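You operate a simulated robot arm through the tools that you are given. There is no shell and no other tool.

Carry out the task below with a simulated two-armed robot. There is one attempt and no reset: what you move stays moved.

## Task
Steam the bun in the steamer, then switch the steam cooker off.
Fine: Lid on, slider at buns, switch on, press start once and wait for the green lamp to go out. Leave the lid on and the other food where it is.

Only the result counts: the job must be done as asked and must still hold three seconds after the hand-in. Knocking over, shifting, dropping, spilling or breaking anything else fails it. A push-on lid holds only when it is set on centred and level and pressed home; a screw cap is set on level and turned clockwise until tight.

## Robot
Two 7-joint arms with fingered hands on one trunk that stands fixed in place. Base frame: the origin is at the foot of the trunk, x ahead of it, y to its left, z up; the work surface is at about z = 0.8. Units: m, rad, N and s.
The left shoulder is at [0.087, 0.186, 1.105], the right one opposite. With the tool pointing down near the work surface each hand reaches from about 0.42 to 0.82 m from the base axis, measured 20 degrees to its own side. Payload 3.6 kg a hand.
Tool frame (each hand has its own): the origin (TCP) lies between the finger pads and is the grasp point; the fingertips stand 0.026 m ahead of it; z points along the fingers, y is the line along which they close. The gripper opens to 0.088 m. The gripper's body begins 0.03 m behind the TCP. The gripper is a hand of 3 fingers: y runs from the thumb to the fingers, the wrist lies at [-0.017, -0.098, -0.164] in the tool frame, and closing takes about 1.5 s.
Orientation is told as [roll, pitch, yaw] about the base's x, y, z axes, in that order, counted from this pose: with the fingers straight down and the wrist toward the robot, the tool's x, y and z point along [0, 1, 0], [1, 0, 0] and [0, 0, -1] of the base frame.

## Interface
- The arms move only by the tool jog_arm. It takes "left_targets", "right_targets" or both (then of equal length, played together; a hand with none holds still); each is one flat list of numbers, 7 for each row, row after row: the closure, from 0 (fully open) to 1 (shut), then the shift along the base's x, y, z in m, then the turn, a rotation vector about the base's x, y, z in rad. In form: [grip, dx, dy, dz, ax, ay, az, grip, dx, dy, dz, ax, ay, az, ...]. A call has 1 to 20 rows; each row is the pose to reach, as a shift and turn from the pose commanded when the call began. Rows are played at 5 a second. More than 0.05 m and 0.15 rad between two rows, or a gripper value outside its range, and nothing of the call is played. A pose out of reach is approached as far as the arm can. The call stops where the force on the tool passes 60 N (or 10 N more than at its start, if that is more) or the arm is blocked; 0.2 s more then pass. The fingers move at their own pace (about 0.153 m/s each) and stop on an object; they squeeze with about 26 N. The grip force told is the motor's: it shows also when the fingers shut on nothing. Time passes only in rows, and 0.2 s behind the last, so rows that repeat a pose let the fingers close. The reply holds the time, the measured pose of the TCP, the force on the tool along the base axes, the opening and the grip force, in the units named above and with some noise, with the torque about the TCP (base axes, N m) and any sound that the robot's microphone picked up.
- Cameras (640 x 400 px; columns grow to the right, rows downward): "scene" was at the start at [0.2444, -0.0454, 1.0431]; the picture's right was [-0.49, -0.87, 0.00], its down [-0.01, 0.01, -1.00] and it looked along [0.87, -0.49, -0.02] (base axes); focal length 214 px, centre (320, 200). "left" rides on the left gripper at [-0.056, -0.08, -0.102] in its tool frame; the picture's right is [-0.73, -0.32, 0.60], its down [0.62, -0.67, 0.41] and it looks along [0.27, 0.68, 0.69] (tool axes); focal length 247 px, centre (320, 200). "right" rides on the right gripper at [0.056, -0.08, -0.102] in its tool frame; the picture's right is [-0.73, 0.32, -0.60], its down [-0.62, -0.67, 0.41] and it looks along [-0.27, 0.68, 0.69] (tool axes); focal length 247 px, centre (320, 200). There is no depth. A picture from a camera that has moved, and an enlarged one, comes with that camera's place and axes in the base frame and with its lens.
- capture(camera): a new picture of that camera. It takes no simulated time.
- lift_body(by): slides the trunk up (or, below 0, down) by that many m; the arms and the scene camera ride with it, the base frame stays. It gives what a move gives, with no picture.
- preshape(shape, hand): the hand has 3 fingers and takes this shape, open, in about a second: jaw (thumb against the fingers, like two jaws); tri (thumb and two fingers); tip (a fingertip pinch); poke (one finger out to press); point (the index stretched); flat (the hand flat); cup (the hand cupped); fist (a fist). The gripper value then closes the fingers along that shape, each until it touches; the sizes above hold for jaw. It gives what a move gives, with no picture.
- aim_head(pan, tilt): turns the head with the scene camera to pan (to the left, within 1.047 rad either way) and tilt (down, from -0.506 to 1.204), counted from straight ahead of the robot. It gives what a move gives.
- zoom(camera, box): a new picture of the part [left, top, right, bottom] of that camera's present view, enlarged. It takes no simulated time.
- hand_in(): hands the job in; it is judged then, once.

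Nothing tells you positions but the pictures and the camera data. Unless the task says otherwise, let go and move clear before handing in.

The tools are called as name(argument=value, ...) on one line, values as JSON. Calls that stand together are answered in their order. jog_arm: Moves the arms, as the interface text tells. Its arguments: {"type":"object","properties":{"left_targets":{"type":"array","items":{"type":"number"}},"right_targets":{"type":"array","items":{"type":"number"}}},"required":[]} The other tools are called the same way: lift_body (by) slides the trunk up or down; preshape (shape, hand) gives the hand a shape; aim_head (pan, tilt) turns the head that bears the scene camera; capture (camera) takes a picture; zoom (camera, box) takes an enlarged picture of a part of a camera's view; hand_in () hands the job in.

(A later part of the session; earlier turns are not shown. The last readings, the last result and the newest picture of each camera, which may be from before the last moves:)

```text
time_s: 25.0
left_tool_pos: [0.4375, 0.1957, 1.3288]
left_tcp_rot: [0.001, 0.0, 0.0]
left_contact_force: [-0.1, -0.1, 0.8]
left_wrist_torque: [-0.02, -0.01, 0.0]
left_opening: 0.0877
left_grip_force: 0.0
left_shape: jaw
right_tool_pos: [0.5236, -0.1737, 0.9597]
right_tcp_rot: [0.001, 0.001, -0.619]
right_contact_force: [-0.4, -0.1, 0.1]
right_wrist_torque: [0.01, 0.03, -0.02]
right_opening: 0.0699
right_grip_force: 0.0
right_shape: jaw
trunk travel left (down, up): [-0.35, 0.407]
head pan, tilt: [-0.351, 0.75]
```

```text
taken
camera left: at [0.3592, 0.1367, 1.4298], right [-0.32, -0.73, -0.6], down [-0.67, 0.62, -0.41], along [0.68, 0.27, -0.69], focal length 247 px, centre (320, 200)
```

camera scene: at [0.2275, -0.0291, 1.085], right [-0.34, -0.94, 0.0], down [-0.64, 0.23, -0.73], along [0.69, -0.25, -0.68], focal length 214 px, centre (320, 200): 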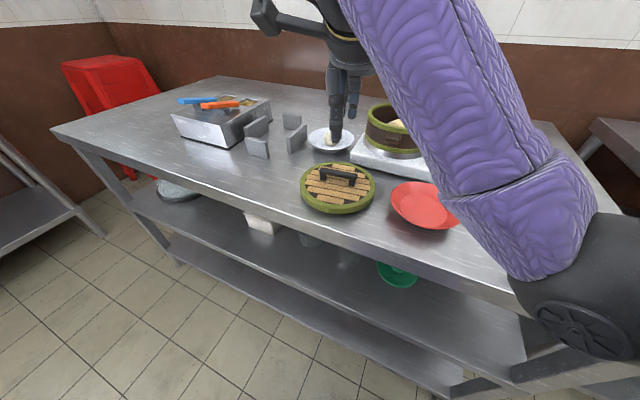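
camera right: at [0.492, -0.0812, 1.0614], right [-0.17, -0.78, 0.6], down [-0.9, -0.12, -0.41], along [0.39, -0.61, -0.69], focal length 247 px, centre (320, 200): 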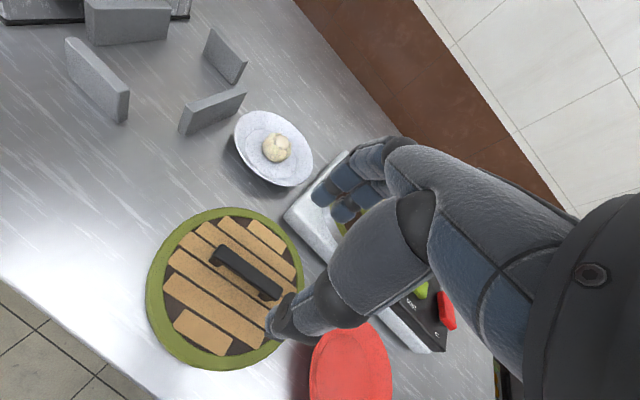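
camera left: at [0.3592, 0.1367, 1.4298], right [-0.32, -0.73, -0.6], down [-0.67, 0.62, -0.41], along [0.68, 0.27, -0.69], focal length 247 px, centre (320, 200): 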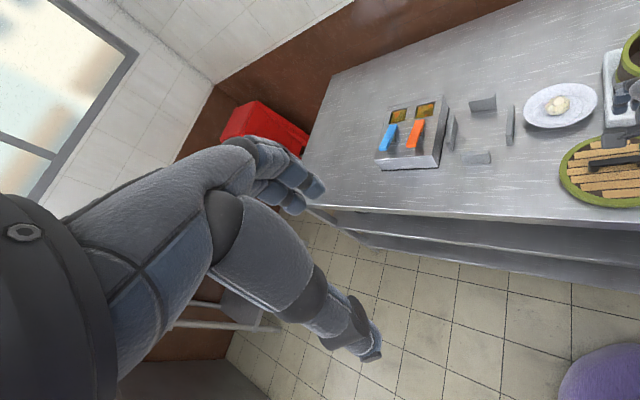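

The R-camera view confirms the handle yaw at 54.6° and its centre near (0.528, -0.174). I'll descend to just over the handle.

jog_arm(right_targets=[0.3, 0.005, -0.001, -0.03, 0, 0, 0, 0.3, 0.005, -0.001, -0.06, 0, 0, 0, 0.3, 0.005, -0.001, -0.085, 0, 0, 0])

zoom(camera="scene", box=[280, 100, 440, 230])

capture(camera="right")

```text
time_s: 25.8
left_tool_pos: [0.4395, 0.1948, 1.3282]
left_tcp_rot: [-0.002, -0.001, 0.0]
left_contact_force: [0.8, -0.7, 1.2]
left_wrist_torque: [-0.05, 0.02, 0.01]
left_opening: 0.0875
left_grip_force: 0.1
left_shape: jaw
right_tool_pos: [0.5313, -0.1742, 0.8743]
right_tcp_rot: [0.0, -0.002, -0.619]
right_contact_force: [-1.2, -0.5, -0.7]
right_wrist_torque: [0.02, -0.01, 0.0]
right_opening: 0.0625
right_grip_force: 0.1
right_shape: jaw
trunk travel left (down, up): [-0.35, 0.407]
head pan, tilt: [-0.351, 0.75]
```

```text
3.08 times, centred on (360, 165) of scene
camera zoom: at [0.2276, -0.029, 1.085], right [-0.34, -0.94, 0.0], down [-0.64, 0.23, -0.73], along [0.69, -0.25, -0.68], focal length 660 px, centre (197, 308)
```

zoom: 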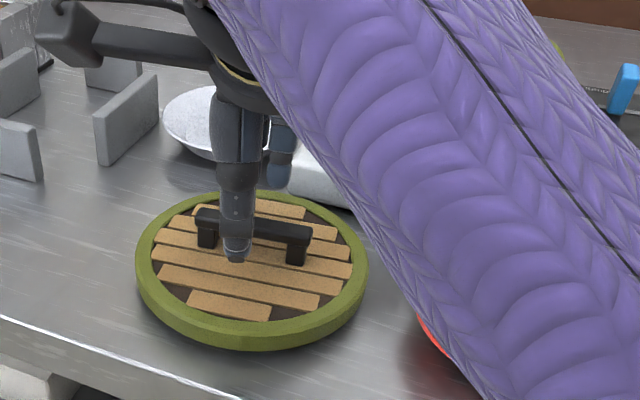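

```text
taken
camera right: at [0.4994, -0.0825, 0.9746], right [-0.17, -0.78, 0.6], down [-0.9, -0.12, -0.41], along [0.39, -0.61, -0.69], focal length 247 px, centre (320, 200)
```

right: 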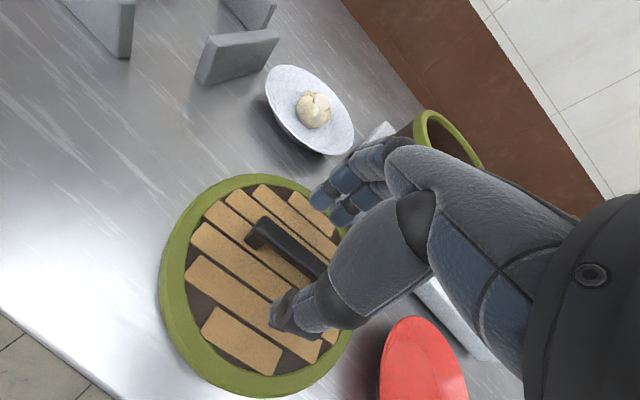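

The handle lies between the thumb and fingers. I'll go down to about z = 0.852 and close.

jog_arm(right_targets=[0.3, 0, 0, -0.01, 0, 0, 0, 0.3, 0, 0, -0.022, 0, 0, 0])

zoom(camera="scene", box=[280, 100, 440, 230])

```text
time_s: 26.4
left_tool_pos: [0.4395, 0.1943, 1.3276]
left_tcp_rot: [0.001, -0.002, -0.001]
left_contact_force: [0.4, 0.3, -0.6]
left_wrist_torque: [-0.02, -0.01, 0.03]
left_opening: 0.0878
left_grip_force: 0.1
left_shape: jaw
right_tool_pos: [0.5309, -0.1741, 0.8511]
right_tcp_rot: [0.0, 0.0, -0.621]
right_contact_force: [0.0, -0.3, 0.6]
right_wrist_torque: [-0.02, -0.01, -0.01]
right_opening: 0.0622
right_grip_force: 0.0
right_shape: jaw
trunk travel left (down, up): [-0.35, 0.407]
head pan, tilt: [-0.351, 0.75]
```

```text
3.08 times, centred on (360, 165) of scene
camera zoom: at [0.2276, -0.0291, 1.085], right [-0.34, -0.94, 0.0], down [-0.64, 0.23, -0.73], along [0.69, -0.25, -0.68], focal length 660 px, centre (197, 308)
```

zoom: 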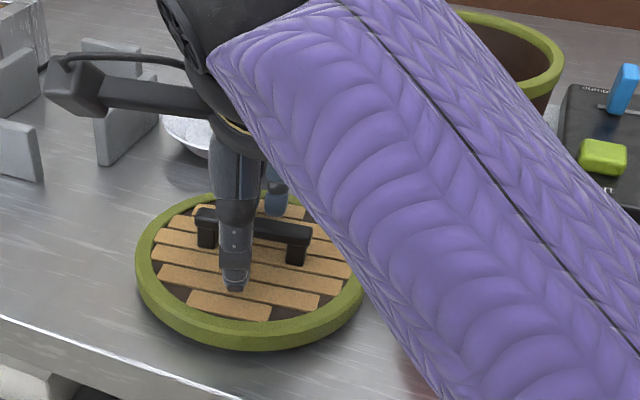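

jog_arm(right_targets=[0.5, 0, 0, 0.001, 0, 0, 0, 0.7, 0, 0, 0.001, 0, 0, 0, 0.9, 0, 0, 0.001, 0, 0, 0, 1.0, 0, 0, 0.001, 0, 0, 0, 1.0, 0, 0, 0.001, 0, 0, 0, 1.0, 0, 0, 0.001, 0, 0, 0, 1.0, 0, 0, 0.001, 0, 0, 0])

zoom(camera="scene", box=[280, 100, 440, 230])

capture(camera="right")

```text
time_s: 28.0
left_tool_pos: [0.4381, 0.1952, 1.3277]
left_tcp_rot: [0.001, 0.0, 0.0]
left_contact_force: [-0.4, 0.3, -0.1]
left_wrist_torque: [0.01, 0.03, -0.01]
left_opening: 0.0878
left_grip_force: 0.1
left_shape: jaw
right_tool_pos: [0.5313, -0.1747, 0.8534]
right_tcp_rot: [0.0, 0.0, -0.62]
right_contact_force: [0.8, -0.1, 0.0]
right_wrist_torque: [0.01, -0.05, -0.01]
right_opening: 0.0093
right_grip_force: 25.4
right_shape: jaw
trunk travel left (down, up): [-0.35, 0.407]
head pan, tilt: [-0.351, 0.75]
```

```text
3.08 times, centred on (360, 165) of scene
camera zoom: at [0.2276, -0.0291, 1.085], right [-0.34, -0.94, 0.0], down [-0.64, 0.23, -0.73], along [0.69, -0.25, -0.68], focal length 660 px, centre (197, 308)
```

zoom: 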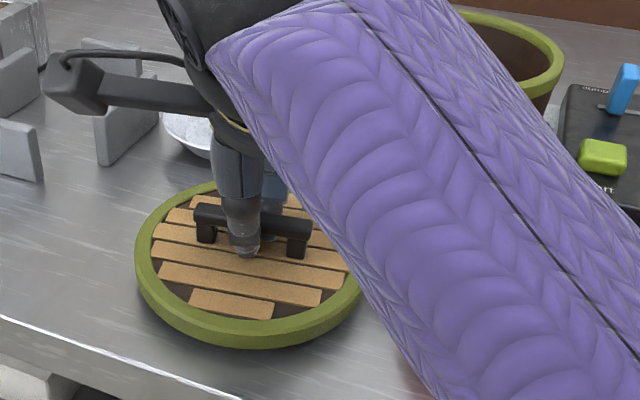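

```text
taken
camera right: at [0.4983, -0.0822, 0.9542], right [-0.17, -0.78, 0.6], down [-0.9, -0.12, -0.41], along [0.39, -0.61, -0.69], focal length 247 px, centre (320, 200)
```

right: 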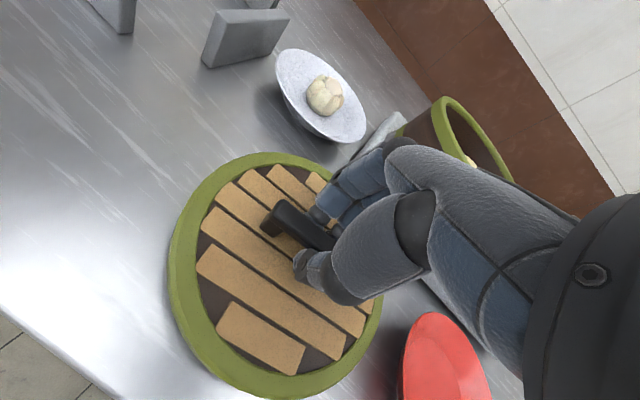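

The handle is gripped at 25 N. I'll lift straight up and check that the lid stays level.

jog_arm(right_targets=[1.0, 0, 0, 0.01, 0, 0, 0, 1.0, 0, 0, 0.03, 0, 0, 0, 1.0, 0, 0, 0.06, 0, 0, 0, 1.0, 0, 0, 0.06, 0, 0, 0])

capture(camera="scene")

capture(camera="right")

capture(camera="left")

```text
time_s: 29.0
left_tool_pos: [0.4385, 0.1953, 1.3282]
left_tcp_rot: [-0.001, 0.001, -0.001]
left_contact_force: [-0.2, 0.4, 0.0]
left_wrist_torque: [0.03, -0.01, -0.01]
left_opening: 0.0878
left_grip_force: 0.0
left_shape: jaw
right_tool_pos: [0.5301, -0.187, 0.9122]
right_tcp_rot: [-0.022, -0.015, -0.63]
right_contact_force: [-0.2, 0.5, -0.9]
right_wrist_torque: [-0.01, 0.02, 0.01]
right_opening: 0.0094
right_grip_force: 25.9
right_shape: jaw
trunk travel left (down, up): [-0.35, 0.407]
head pan, tilt: [-0.351, 0.75]
```

```text
taken
camera scene: at [0.2276, -0.0292, 1.085], right [-0.34, -0.94, 0.0], down [-0.64, 0.23, -0.73], along [0.69, -0.25, -0.68], focal length 214 px, centre (320, 200)
```

scene: 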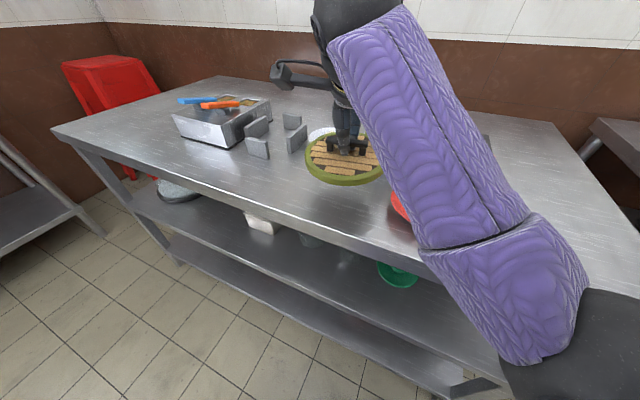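

```text
taken
camera right: at [0.4992, -0.0914, 1.0106], right [-0.17, -0.76, 0.62], down [-0.9, -0.12, -0.41], along [0.39, -0.63, -0.67], focal length 247 px, centre (320, 200)
```

right: 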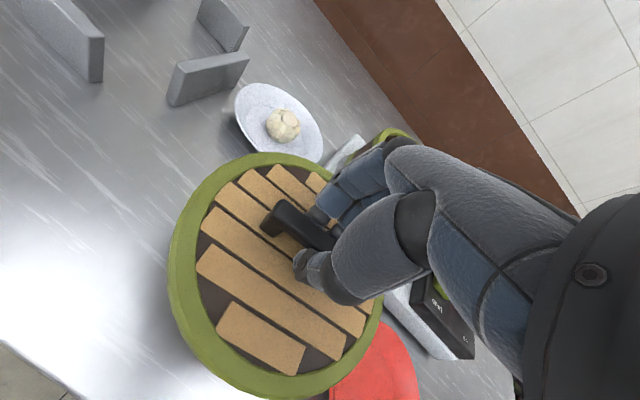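

```text
taken
camera left: at [0.3593, 0.1367, 1.4297], right [-0.32, -0.73, -0.6], down [-0.67, 0.62, -0.41], along [0.68, 0.27, -0.69], focal length 247 px, centre (320, 200)
```

left: 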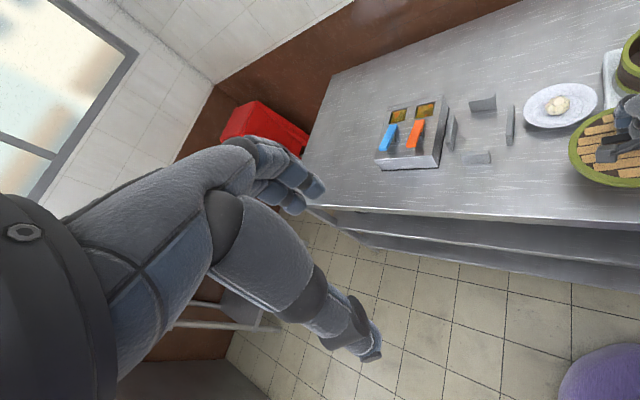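

The lid is off the table and held. The arm deviated slightly here, likely near a joint limit. I'll raise it more and carry it over the basket, unwinding the yaw on the way.

jog_arm(right_targets=[1.0, 0.003, -0.01, 0.03, 0, 0, 0.05, 1.0, 0.006, -0.02, 0.06, 0, 0, 0.1, 1.0, 0.012, -0.04, 0.08, 0, 0, 0.17, 1.0, 0.02, -0.065, 0.085, 0, 0, 0.25, 1.0, 0.03, -0.09, 0.085, 0, 0, 0.33, 1.0, 0.04, -0.115, 0.085, 0, 0, 0.42, 1.0, 0.05, -0.145, 0.085, 0, 0, 0.52, 1.0, 0.056, -0.16, 0.085, 0, 0, 0.58, 1.0, 0.062, -0.178, 0.085, 0, 0, 0.62, 1.0, 0.062, -0.178, 0.085, 0, 0, 0.62])

aim_head(pan=-0.6, tilt=0.6)

capture(camera="scene")

zoom(camera="scene", box=[270, 40, 430, 200])

capture(camera="right")

```text
time_s: 31.2
left_tool_pos: [0.4385, 0.1939, 1.3284]
left_tcp_rot: [0.0, 0.0, -0.001]
left_contact_force: [-0.7, 0.2, 0.2]
left_wrist_torque: [0.01, 0.02, 0.01]
left_opening: 0.0878
left_grip_force: 0.0
left_shape: jaw
right_tool_pos: [0.5904, -0.3509, 0.9995]
right_tcp_rot: [-0.001, 0.001, 0.003]
right_contact_force: [-0.8, 0.5, 0.3]
right_wrist_torque: [-0.04, -0.02, 0.01]
right_opening: 0.009
right_grip_force: 26.3
right_shape: jaw
trunk travel left (down, up): [-0.35, 0.407]
head pan, tilt: [-0.351, 0.75]
```

```text
time_s: 32.0
left_tool_pos: [0.4388, 0.1935, 1.3277]
left_tcp_rot: [-0.001, -0.001, -0.001]
left_contact_force: [0.4, -0.4, 0.3]
left_wrist_torque: [0.05, 0.01, -0.02]
left_opening: 0.0876
left_grip_force: 0.1
left_shape: jaw
right_tool_pos: [0.5917, -0.3508, 0.9992]
right_tcp_rot: [0.001, 0.0, 0.002]
right_contact_force: [0.0, -0.3, -0.5]
right_wrist_torque: [-0.02, -0.04, -0.02]
right_opening: 0.0095
right_grip_force: 26.3
right_shape: jaw
trunk travel left (down, up): [-0.35, 0.407]
head pan, tilt: [-0.6, 0.6]
```

```text
taken
camera scene: at [0.2228, -0.0505, 1.0978], right [-0.56, -0.83, 0.0], down [-0.47, 0.32, -0.82], along [0.68, -0.47, -0.57], focal length 214 px, centre (320, 200)
```

scene: 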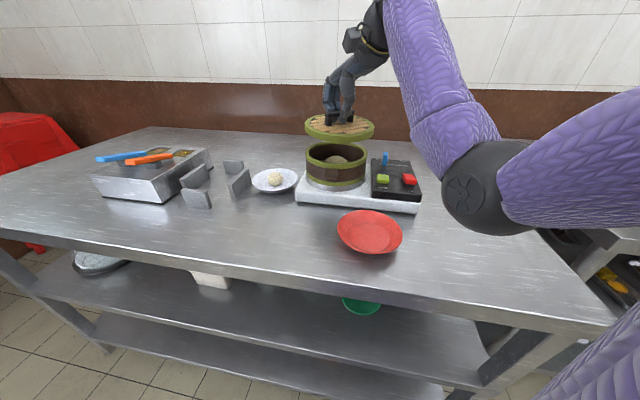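

```text
2.50 times, centred on (350, 120) of scene
camera zoom: at [0.2228, -0.0505, 1.0978], right [-0.56, -0.83, 0.0], down [-0.47, 0.32, -0.82], along [0.68, -0.47, -0.57], focal length 536 px, centre (245, 400)
```

zoom: 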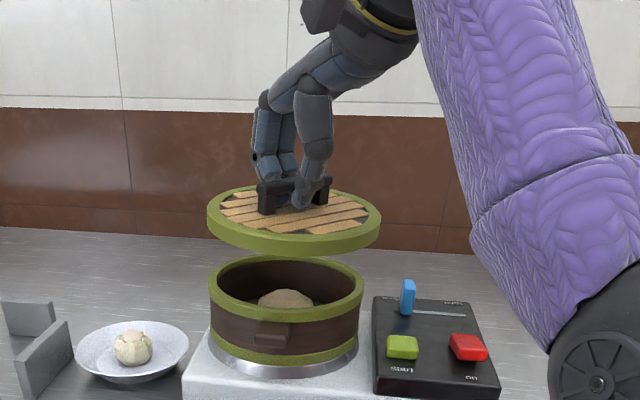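

```text
taken
camera right: at [0.5115, -0.2959, 1.1], right [0.32, -0.73, 0.6], down [-0.67, -0.62, -0.41], along [0.68, -0.27, -0.69], focal length 247 px, centre (320, 200)
```

right: 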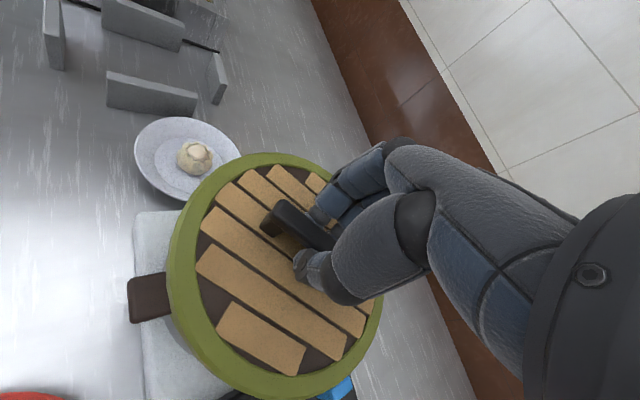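

The lid hovers over the basket, roughly centred. I'll turn the left hand to use its camera as a second viewpoint for fine centring.

jog_arm(left_targets=[0, 0, 0, 0, 0, 0, -0.14, 0, 0, 0, 0, 0, 0, -0.28, 0, 0, 0, 0, 0, 0, -0.42, 0, 0, 0, 0, 0, 0, -0.56, 0, 0, 0, 0, 0, 0, -0.7, 0, 0, 0, 0, 0, 0, -0.84, 0, 0, 0, 0, 0, 0, -0.98, 0, 0, 0, 0, 0, 0, -1.12, 0, 0, 0, 0, 0, 0, -1.26, 0, 0, 0, 0, 0, 0, -1.4, 0, 0, 0, 0, 0, 0, -1.5])

capture(camera="left")

```text
time_s: 34.4
left_tool_pos: [0.4384, 0.1947, 1.3298]
left_tcp_rot: [0.001, 0.001, -1.503]
left_contact_force: [-0.1, -0.5, -0.2]
left_wrist_torque: [-0.01, 0.02, 0.01]
left_opening: 0.0878
left_grip_force: 0.0
left_shape: jaw
right_tool_pos: [0.5903, -0.3533, 0.9979]
right_tcp_rot: [0.0, 0.002, 0.0]
right_contact_force: [-0.4, 0.6, -1.1]
right_wrist_torque: [0.0, 0.0, 0.0]
right_opening: 0.0093
right_grip_force: 26.1
right_shape: jaw
trunk travel left (down, up): [-0.35, 0.407]
head pan, tilt: [-0.6, 0.6]
```

```text
taken
camera left: at [0.3772, 0.2695, 1.4303], right [-0.75, 0.27, -0.6], down [0.58, 0.71, -0.41], along [0.31, -0.66, -0.69], focal length 247 px, centre (320, 200)
```

left: 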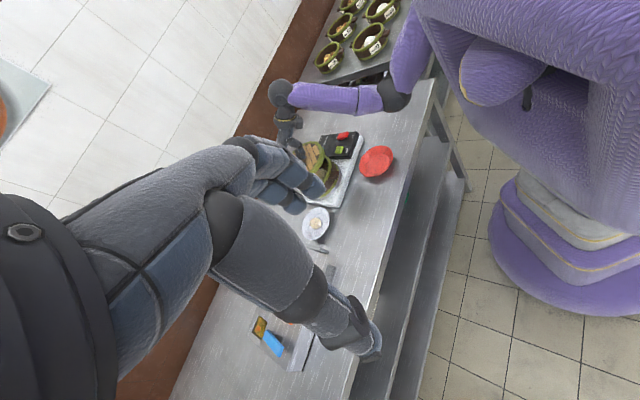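

jog_arm(left_targets=[0, 0, 0, 0, 0, 0, 0.12, 0, 0, -0.03, 0, 0, 0, 0.25, 0, 0, -0.06, 0, 0, 0, 0.3])

capture(camera="left")

```text
time_s: 35.2
left_tool_pos: [0.4377, 0.133, 1.327]
left_tcp_rot: [0.0, 0.0, -1.198]
left_contact_force: [0.1, 0.1, 0.0]
left_wrist_torque: [0.01, -0.05, -0.02]
left_opening: 0.0876
left_grip_force: 0.2
left_shape: jaw
right_tool_pos: [0.5918, -0.3536, 0.9987]
right_tcp_rot: [0.001, -0.001, 0.0]
right_contact_force: [0.2, 0.1, 0.1]
right_wrist_torque: [0.01, 0.01, 0.0]
right_opening: 0.0093
right_grip_force: 25.5
right_shape: jaw
trunk travel left (down, up): [-0.35, 0.407]
head pan, tilt: [-0.6, 0.6]
```

```text
taken
camera left: at [0.3565, 0.1857, 1.4291], right [-0.8, 0.03, -0.6], down [0.34, 0.85, -0.41], along [0.5, -0.53, -0.69], focal length 247 px, centre (320, 200)
```

left: 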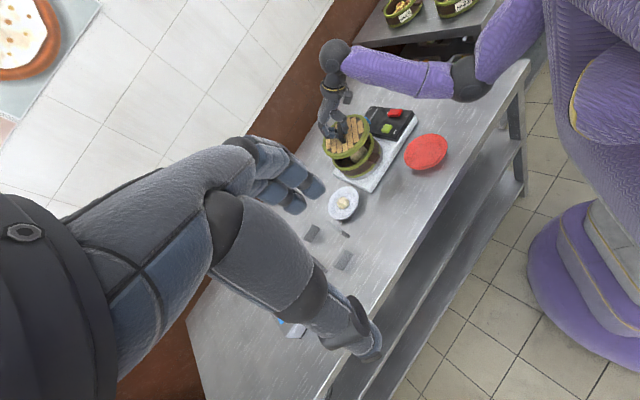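

The left camera has a clear view now. I'll shift the lid slightly and lower it to just above the rim, then compare all three views.

jog_arm(right_targets=[1.0, 0.001, 0.001, -0.015, 0, 0, 0, 1.0, 0.002, 0.003, -0.03, 0, 0, 0, 1.0, 0.002, 0.003, -0.03, 0, 0, 0])

zoom(camera="left", box=[300, 90, 420, 200])

zoom(camera="scene", box=[290, 90, 410, 200])

zoom(camera="right", box=[100, 140, 400, 400])

```text
time_s: 36.0
left_tool_pos: [0.4365, 0.1333, 1.327]
left_tcp_rot: [0.0, 0.0, -1.201]
left_contact_force: [-1.1, -0.1, 0.4]
left_wrist_torque: [0.01, 0.01, -0.01]
left_opening: 0.0876
left_grip_force: 0.1
left_shape: jaw
right_tool_pos: [0.5926, -0.3497, 0.9691]
right_tcp_rot: [0.0, 0.0, 0.001]
right_contact_force: [-0.5, 0.8, -1.7]
right_wrist_torque: [0.01, 0.01, -0.01]
right_opening: 0.0092
right_grip_force: 25.9
right_shape: jaw
trunk travel left (down, up): [-0.35, 0.407]
head pan, tilt: [-0.6, 0.6]
```

```text
3.64 times, centred on (360, 145) of left
camera zoom: at [0.3566, 0.1863, 1.429], right [-0.8, 0.03, -0.6], down [0.34, 0.85, -0.41], along [0.49, -0.53, -0.69], focal length 898 px, centre (174, 400)
```

zoom: 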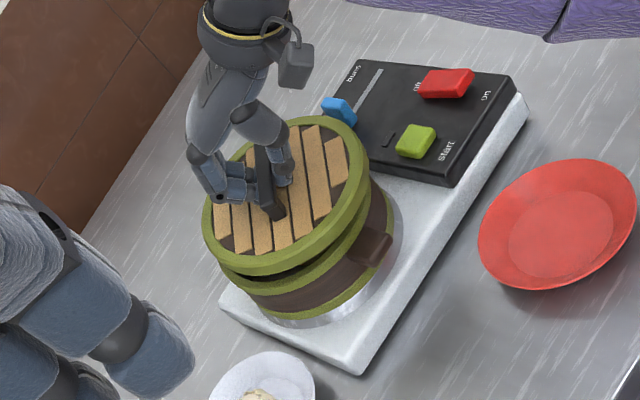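

```text
3.64 times, centred on (350, 145) of scene
camera zoom: at [0.2228, -0.0506, 1.0979], right [-0.56, -0.83, 0.0], down [-0.47, 0.32, -0.82], along [0.68, -0.47, -0.57], focal length 780 px, centre (211, 400)
```

zoom: 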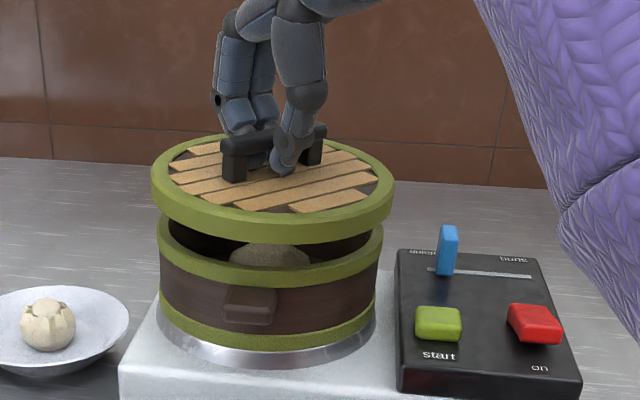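

```text
1.54 times, centred on (250, 270) of right
camera zoom: at [0.5134, -0.2928, 1.0703], right [0.32, -0.73, 0.6], down [-0.67, -0.62, -0.41], along [0.68, -0.27, -0.69], focal length 380 px, centre (428, 92)
```

zoom: 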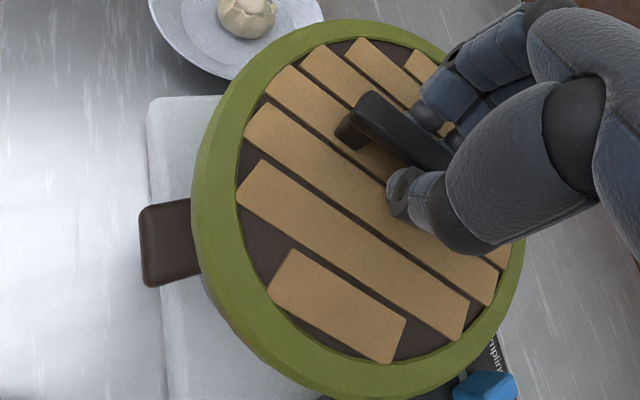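

Lateral alignment from the scene camera is within about 1 mm. I'll lower another 8 mm and re-check the other axis.

jog_arm(right_targets=[1.0, 0, 0, -0.005, 0, 0, 0, 1.0, 0, 0, -0.01, 0, 0, 0])

zoom(camera="left", box=[320, 110, 390, 180])

zoom(camera="scene", box=[300, 110, 380, 190])

zoom(camera="right", box=[100, 140, 400, 400])

```text
time_s: 36.6
left_tool_pos: [0.4369, 0.1331, 1.3268]
left_tcp_rot: [0.002, 0.0, -1.199]
left_contact_force: [-0.3, 0.2, 0.2]
left_wrist_torque: [0.0, 0.02, -0.02]
left_opening: 0.0878
left_grip_force: 0.0
left_shape: jaw
right_tool_pos: [0.5935, -0.3484, 0.9581]
right_tcp_rot: [0.002, 0.0, 0.002]
right_contact_force: [-0.5, 0.3, -0.7]
right_wrist_torque: [-0.02, -0.01, 0.02]
right_opening: 0.0091
right_grip_force: 26.3
right_shape: jaw
trunk travel left (down, up): [-0.35, 0.407]
head pan, tilt: [-0.6, 0.6]
```

```text
5.71 times, centred on (355, 145) of left
camera zoom: at [0.3566, 0.1865, 1.429], right [-0.8, 0.03, -0.6], down [0.34, 0.85, -0.41], along [0.49, -0.53, -0.69], focal length 1411 px, centre (120, 514)
```

zoom: 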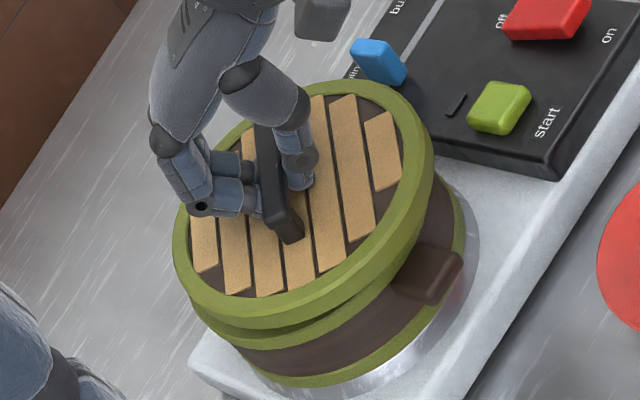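

```text
5.00 times, centred on (340, 150) of scene
camera zoom: at [0.2228, -0.0506, 1.0978], right [-0.56, -0.83, 0.0], down [-0.47, 0.32, -0.82], along [0.68, -0.47, -0.57], focal length 1072 px, centre (220, 450)
```

zoom: 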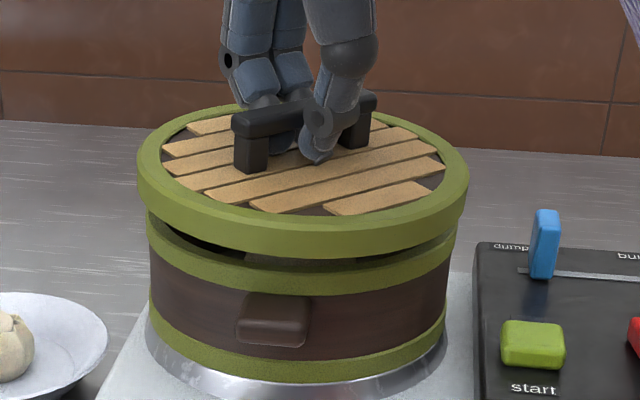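

```text
1.54 times, centred on (250, 270) of right
camera zoom: at [0.5136, -0.2923, 1.0606], right [0.32, -0.73, 0.6], down [-0.66, -0.62, -0.41], along [0.68, -0.27, -0.69], focal length 380 px, centre (428, 92)
```

zoom: 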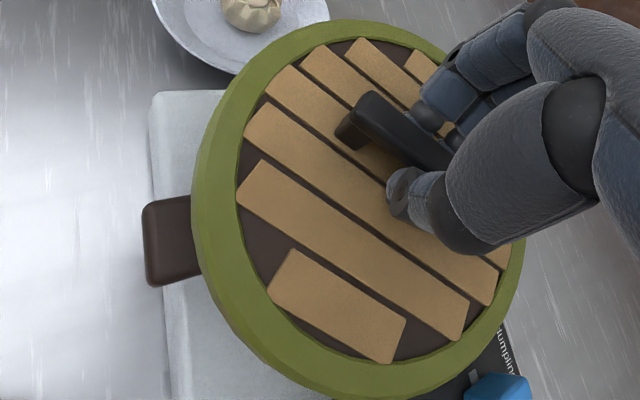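

zoom(camera="left", box=[322, 135, 362, 175])

zoom(camera="left", box=[360, 110, 400, 150])

zoom(camera="right", box=[170, 280, 290, 400])

```text
10.00 times, centred on (342, 155) of left
camera zoom: at [0.3566, 0.1865, 1.429], right [-0.8, 0.03, -0.6], down [0.34, 0.85, -0.41], along [0.49, -0.53, -0.69], focal length 2470 px, centre (100, 650)
```

zoom: 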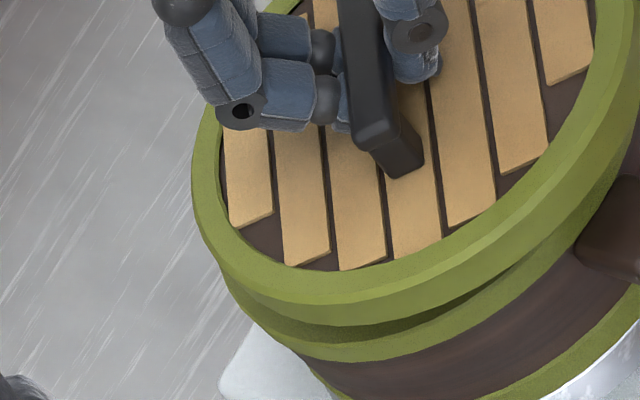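

```text
10.00 times, centred on (380, 130) of left
camera zoom: at [0.3566, 0.1865, 1.429], right [-0.8, 0.03, -0.6], down [0.34, 0.85, -0.41], along [0.49, -0.53, -0.69], focal length 2470 px, centre (-280, 900)
```

zoom: 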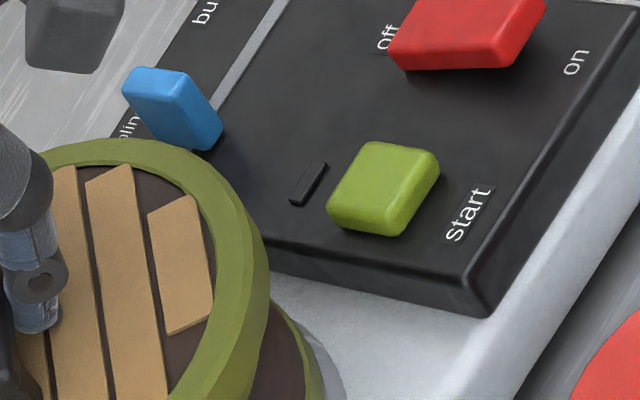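

```text
3.33 times, centred on (230, 340) of right
camera zoom: at [0.5136, -0.2923, 1.0606], right [0.32, -0.73, 0.6], down [-0.66, -0.62, -0.41], along [0.68, -0.27, -0.69], focal length 823 px, centre (620, -267)
```

zoom: 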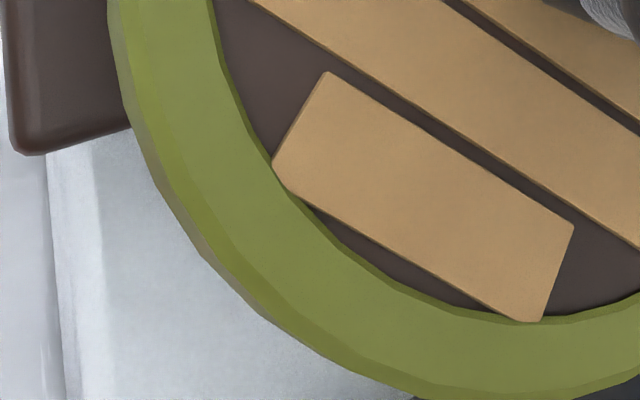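

The second axis is still ambiguous from this angle. I'll move the left hand forward for a more perpendicular view.

jog_arm(left_targets=[0, 0.03, -0.018, 0, 0, 0, -0.05, 0, 0.06, -0.036, 0, 0, 0, -0.1, 0, 0.09, -0.054, 0, 0, 0, -0.15, 0, 0.12, -0.072, 0, 0, 0, -0.2, 0, 0.15, -0.09, 0, 0, 0, -0.25, 0, 0.18, -0.11, 0, 0, 0, -0.3])

capture(camera="left")

```text
time_s: 38.0
left_tool_pos: [0.5707, 0.0381, 1.3121]
left_tcp_rot: [0.001, 0.003, -1.501]
left_contact_force: [0.3, -0.1, -0.2]
left_wrist_torque: [0.04, -0.01, -0.02]
left_opening: 0.0877
left_grip_force: 0.1
left_shape: jaw
left hand out of reach, approached as far as the arm can: row 5, 6
right_tool_pos: [0.593, -0.3481, 0.9596]
right_tcp_rot: [0.002, 0.001, 0.001]
right_contact_force: [0.0, 0.3, 0.0]
right_wrist_torque: [0.0, -0.04, -0.02]
right_opening: 0.0091
right_grip_force: 25.9
right_shape: jaw
trunk travel left (down, up): [-0.35, 0.407]
head pan, tilt: [-0.6, 0.6]
```

```text
taken
camera left: at [0.5097, 0.1137, 1.4136], right [-0.75, 0.27, -0.6], down [0.58, 0.71, -0.41], along [0.31, -0.65, -0.69], focal length 247 px, centre (320, 200)
```

left: 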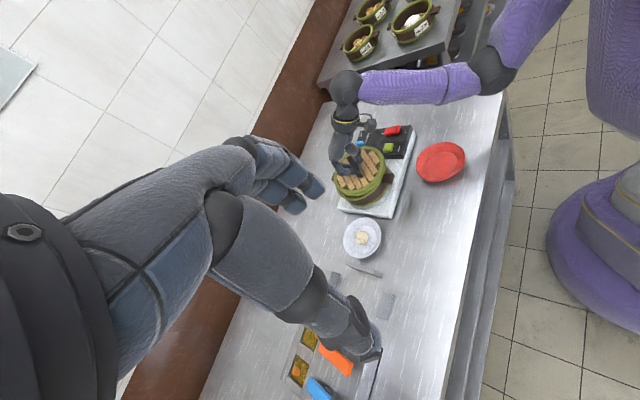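

zoom(camera="left", box=[325, 135, 405, 215])

zoom(camera="left", box=[325, 165, 365, 205])

zoom(camera="left", box=[365, 150, 405, 190])

```text
5.00 times, centred on (365, 175) of left
camera zoom: at [0.5097, 0.1137, 1.4136], right [-0.75, 0.27, -0.6], down [0.58, 0.71, -0.41], along [0.31, -0.65, -0.69], focal length 1235 px, centre (95, 325)
```

zoom: 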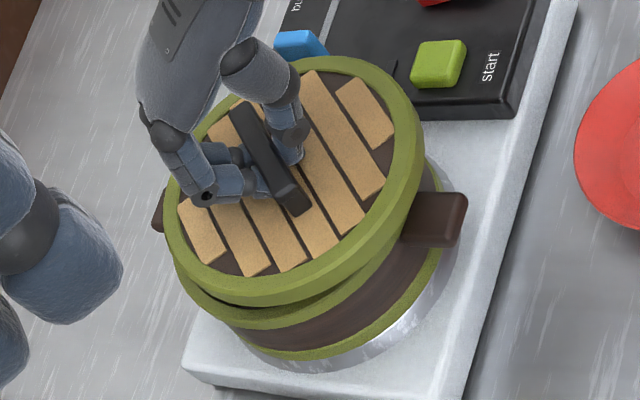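

```text
10.00 times, centred on (345, 185) of left
camera zoom: at [0.5097, 0.1137, 1.4136], right [-0.75, 0.27, -0.6], down [0.58, 0.71, -0.41], along [0.31, -0.65, -0.69], focal length 2470 px, centre (70, 350)
```

zoom: 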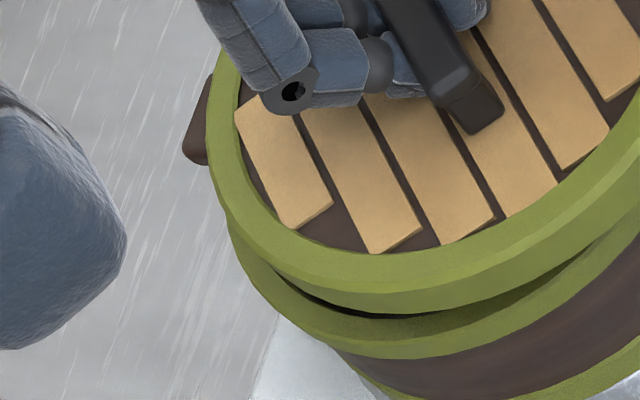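

```text
10.00 times, centred on (385, 170) of left
camera zoom: at [0.5097, 0.1137, 1.4136], right [-0.75, 0.27, -0.6], down [0.58, 0.71, -0.41], along [0.31, -0.65, -0.69], focal length 2470 px, centre (-330, 500)
```

zoom: 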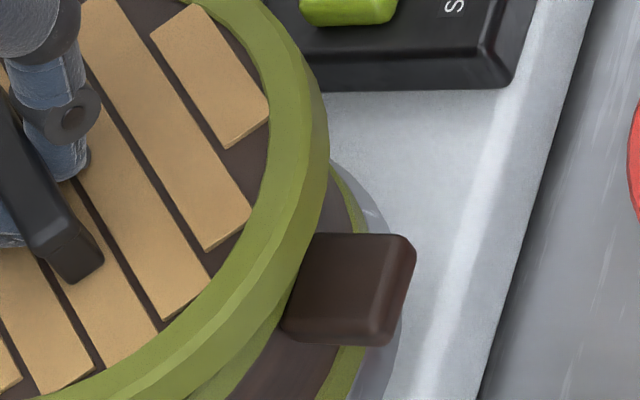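

This view and the tab positions agree: the basket centre is about 12 mm further in x and 9 mm further in -y than the lid, with the rim nearer z = 0.89. I'll correct by that and re-check.

jog_arm(right_targets=[1.0, 0.006, -0.005, 0, 0, 0, 0, 1.0, 0.012, -0.0095, 0, 0, 0, 0, 1.0, 0.012, -0.0095, -0.003, 0, 0, 0])

zoom(camera="left", box=[325, 135, 405, 215])

zoom(camera="left", box=[325, 165, 365, 205])

zoom(camera="left", box=[365, 150, 405, 190])

zoom(camera="scene", box=[300, 110, 380, 190])

zoom(camera="right", box=[100, 140, 400, 400])

```text
time_s: 38.8
left_tool_pos: [0.5707, 0.0391, 1.3108]
left_tcp_rot: [-0.001, 0.002, -1.501]
left_contact_force: [0.9, -0.3, 0.5]
left_wrist_torque: [0.03, 0.01, -0.01]
left_opening: 0.0879
left_grip_force: 0.1
left_shape: jaw
right_tool_pos: [0.6056, -0.3568, 0.957]
right_tcp_rot: [-0.001, 0.001, 0.001]
right_contact_force: [0.3, 0.5, -0.1]
right_wrist_torque: [0.01, 0.01, 0.05]
right_opening: 0.0094
right_grip_force: 26.0
right_shape: jaw
trunk travel left (down, up): [-0.35, 0.407]
head pan, tilt: [-0.6, 0.6]
```

```text
5.00 times, centred on (365, 175) of left
camera zoom: at [0.5098, 0.114, 1.4135], right [-0.76, 0.27, -0.6], down [0.57, 0.71, -0.41], along [0.31, -0.65, -0.69], focal length 1235 px, centre (95, 325)
```

zoom: 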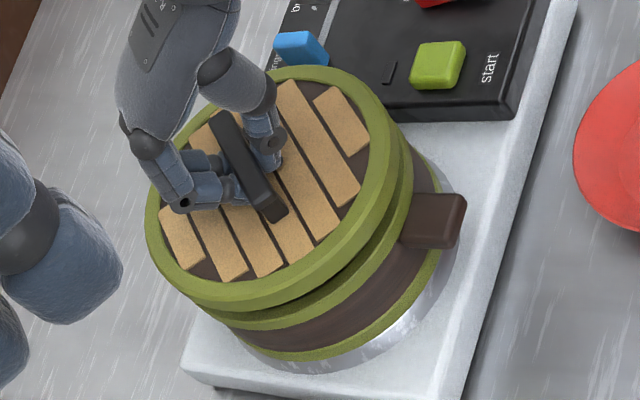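

```text
10.00 times, centred on (345, 185) of left
camera zoom: at [0.5098, 0.114, 1.4135], right [-0.76, 0.27, -0.6], down [0.57, 0.71, -0.41], along [0.31, -0.65, -0.69], focal length 2470 px, centre (70, 350)
```

zoom: 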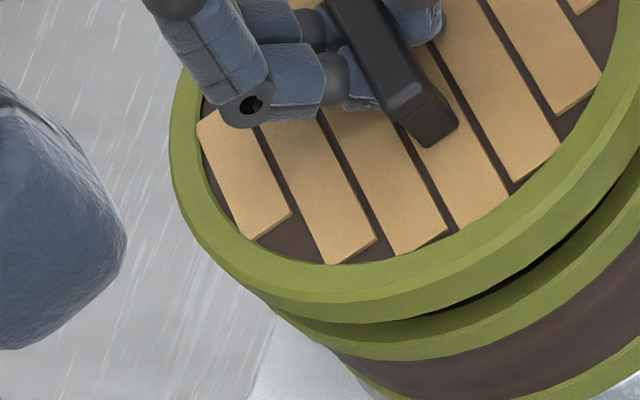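

```text
10.00 times, centred on (385, 170) of left
camera zoom: at [0.5098, 0.114, 1.4135], right [-0.76, 0.27, -0.6], down [0.57, 0.71, -0.41], along [0.31, -0.65, -0.69], focal length 2470 px, centre (-330, 500)
```

zoom: 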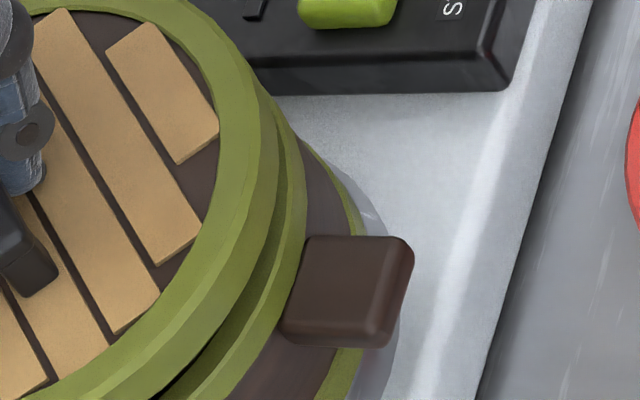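

```text
5.00 times, centred on (340, 150) of scene
camera zoom: at [0.2228, -0.0507, 1.0978], right [-0.56, -0.83, 0.0], down [-0.47, 0.32, -0.82], along [0.68, -0.47, -0.57], focal length 1072 px, centre (220, 450)
```

zoom: 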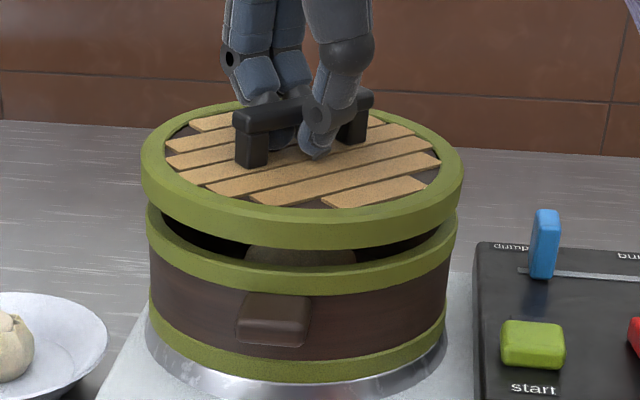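

```text
1.54 times, centred on (250, 270) of right
camera zoom: at [0.5258, -0.3015, 1.0575], right [0.32, -0.73, 0.6], down [-0.67, -0.62, -0.41], along [0.68, -0.27, -0.69], focal length 380 px, centre (428, 92)
```

zoom: 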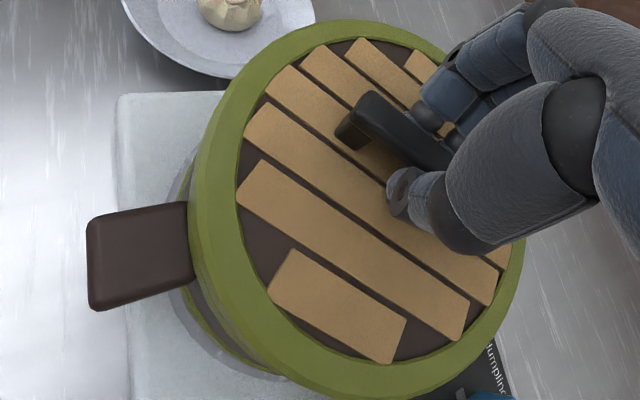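

The L view now shows the lid coaxial along that axis, and scene lateral is within about 1 mm. I'll verify the near side in the R camera.

zoom(camera="right", box=[130, 220, 250, 400])

zoom(camera="scene", box=[305, 120, 345, 170])

zoom(camera="scene", box=[340, 120, 380, 170])

```text
2.22 times, centred on (190, 310) of right
camera zoom: at [0.5258, -0.3015, 1.0575], right [0.32, -0.73, 0.6], down [-0.67, -0.62, -0.41], along [0.68, -0.27, -0.69], focal length 549 px, centre (609, -44)
```

zoom: 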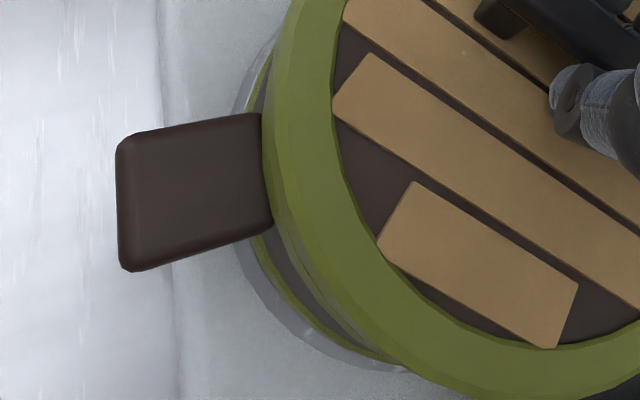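

```text
8.00 times, centred on (325, 145) of scene
camera zoom: at [0.2228, -0.0507, 1.0978], right [-0.56, -0.83, 0.0], down [-0.47, 0.32, -0.82], along [0.68, -0.47, -0.57], focal length 1716 px, centre (280, 640)
```

zoom: 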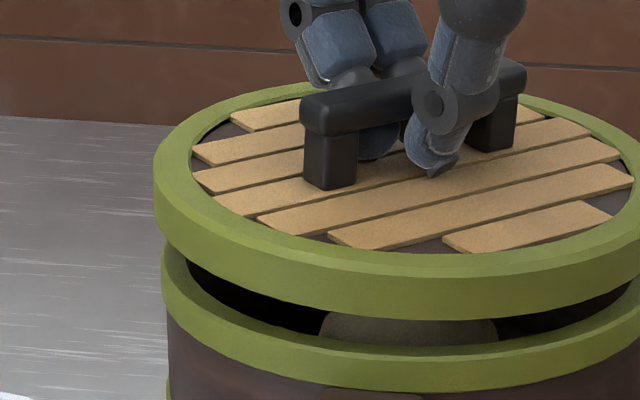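

```text
8.00 times, centred on (360, 145) of scene
camera zoom: at [0.2228, -0.0507, 1.0978], right [-0.56, -0.83, 0.0], down [-0.47, 0.32, -0.82], along [0.68, -0.47, -0.57], focal length 1716 px, centre (0, 640)
```

zoom: 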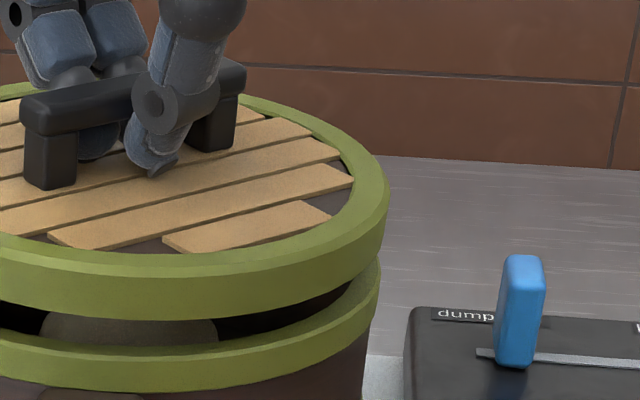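

The lid is concentric to about 1.5 mm with a gap of about 12 mm. I'll apply a tiny correction and lower towards contact.

jog_arm(right_targets=[1.0, -0.001, -0.001, -0.003, 0, 0, 0, 1.0, -0.001, -0.001, -0.006, 0, 0, 0, 1.0, -0.001, -0.001, -0.009, 0, 0, 0])

jog_arm(right_targets=[1.0, 0, 0, -0.002, 0, 0, 0, 1.0, 0, 0, -0.004, 0, 0, 0])

zoom(camera="scene", box=[300, 110, 380, 190])

zoom(camera="left", box=[325, 135, 405, 215])

```text
time_s: 39.6
left_tool_pos: [0.5709, 0.0391, 1.3115]
left_tcp_rot: [-0.001, 0.0, -1.5]
left_contact_force: [0.0, 0.0, -0.1]
left_wrist_torque: [0.0, -0.01, -0.02]
left_opening: 0.0878
left_grip_force: 0.0
left_shape: jaw
right_tool_pos: [0.6055, -0.3595, 0.9475]
right_tcp_rot: [0.001, -0.002, -0.001]
right_contact_force: [-0.6, 0.0, -0.2]
right_wrist_torque: [-0.01, -0.01, 0.01]
right_opening: 0.0093
right_grip_force: 25.8
right_shape: jaw
trunk travel left (down, up): [-0.35, 0.407]
head pan, tilt: [-0.6, 0.6]
```

```text
time_s: 40.2
left_tool_pos: [0.5702, 0.0401, 1.3113]
left_tcp_rot: [-0.001, 0.0, -1.5]
left_contact_force: [0.1, -0.2, -0.1]
left_wrist_torque: [-0.02, 0.02, 0.0]
left_opening: 0.0877
left_grip_force: 0.0
left_shape: jaw
right_tool_pos: [0.6055, -0.3592, 0.9436]
right_tcp_rot: [0.001, -0.003, 0.0]
right_contact_force: [1.1, -0.2, 1.8]
right_wrist_torque: [0.01, 0.15, 0.0]
right_opening: 0.0092
right_grip_force: 25.3
right_shape: jaw
trunk travel left (down, up): [-0.35, 0.407]
head pan, tilt: [-0.6, 0.6]
```

```text
5.00 times, centred on (340, 150) of scene
camera zoom: at [0.2227, -0.0505, 1.0979], right [-0.56, -0.83, 0.0], down [-0.47, 0.32, -0.83], along [0.68, -0.47, -0.56], focal length 1072 px, centre (220, 450)
```

zoom: 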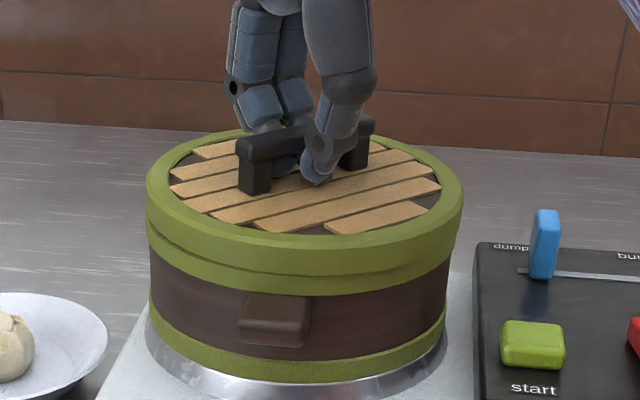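

```text
5.00 times, centred on (365, 175) of left
camera zoom: at [0.5096, 0.1143, 1.4137], right [-0.76, 0.27, -0.6], down [0.57, 0.71, -0.41], along [0.31, -0.65, -0.69], focal length 1235 px, centre (95, 325)
```

zoom: 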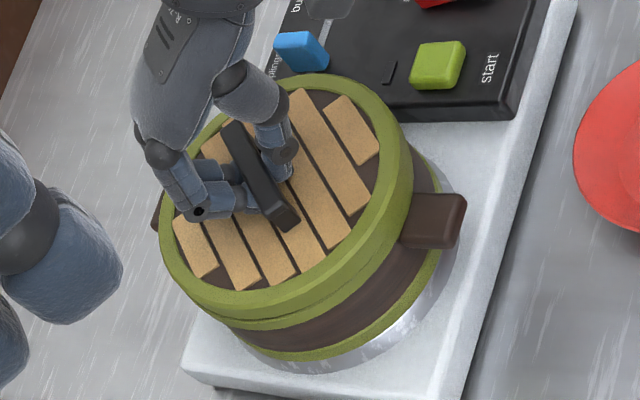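

zoom(camera="left", box=[325, 165, 365, 205])

zoom(camera="left", box=[365, 145, 405, 185])

zoom(camera="scene", box=[305, 130, 345, 180])

zoom(camera="scene", box=[340, 130, 380, 180])

```text
10.00 times, centred on (345, 185) of left
camera zoom: at [0.5096, 0.1143, 1.4137], right [-0.76, 0.27, -0.6], down [0.57, 0.71, -0.41], along [0.31, -0.65, -0.69], focal length 2470 px, centre (70, 350)
```

zoom: 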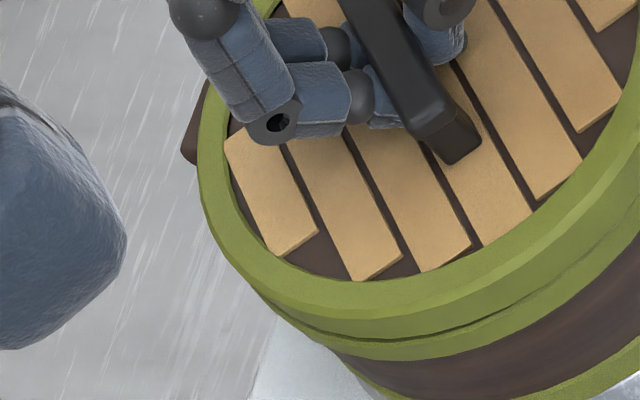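

```text
10.00 times, centred on (385, 165) of left
camera zoom: at [0.5096, 0.1143, 1.4137], right [-0.76, 0.27, -0.6], down [0.57, 0.71, -0.41], along [0.31, -0.65, -0.69], focal length 2470 px, centre (-330, 550)
```

zoom: 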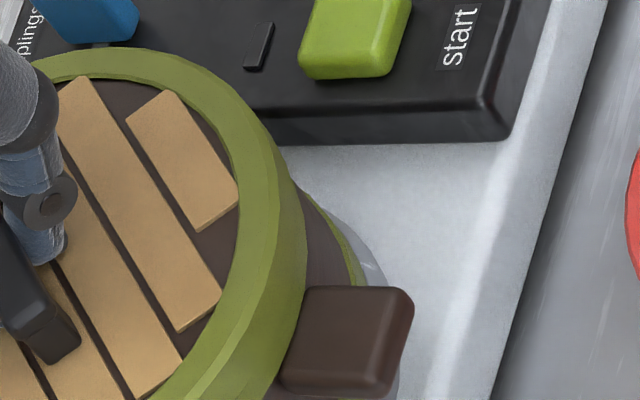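

```text
8.00 times, centred on (325, 155) of scene
camera zoom: at [0.2227, -0.0505, 1.0979], right [-0.56, -0.83, 0.0], down [-0.47, 0.32, -0.83], along [0.68, -0.47, -0.56], focal length 1716 px, centre (280, 560)
```

zoom: 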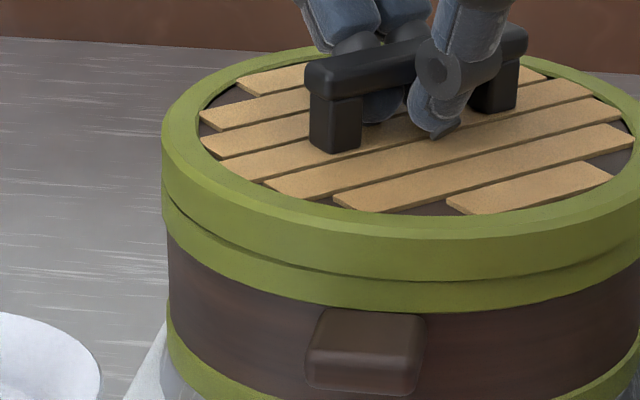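

```text
8.00 times, centred on (360, 155) of scene
camera zoom: at [0.2227, -0.0505, 1.0979], right [-0.56, -0.83, 0.0], down [-0.47, 0.32, -0.83], along [0.68, -0.47, -0.56], focal length 1716 px, centre (0, 560)
```

zoom: 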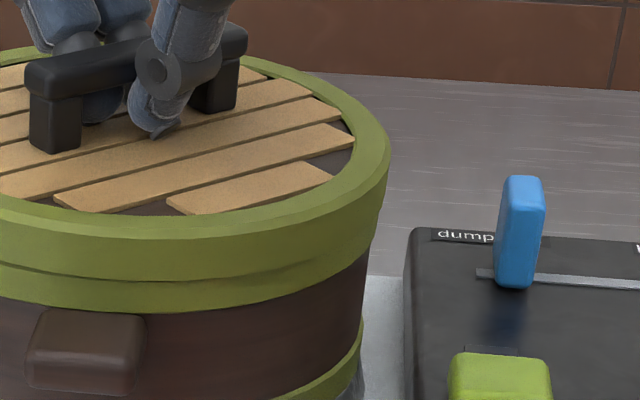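

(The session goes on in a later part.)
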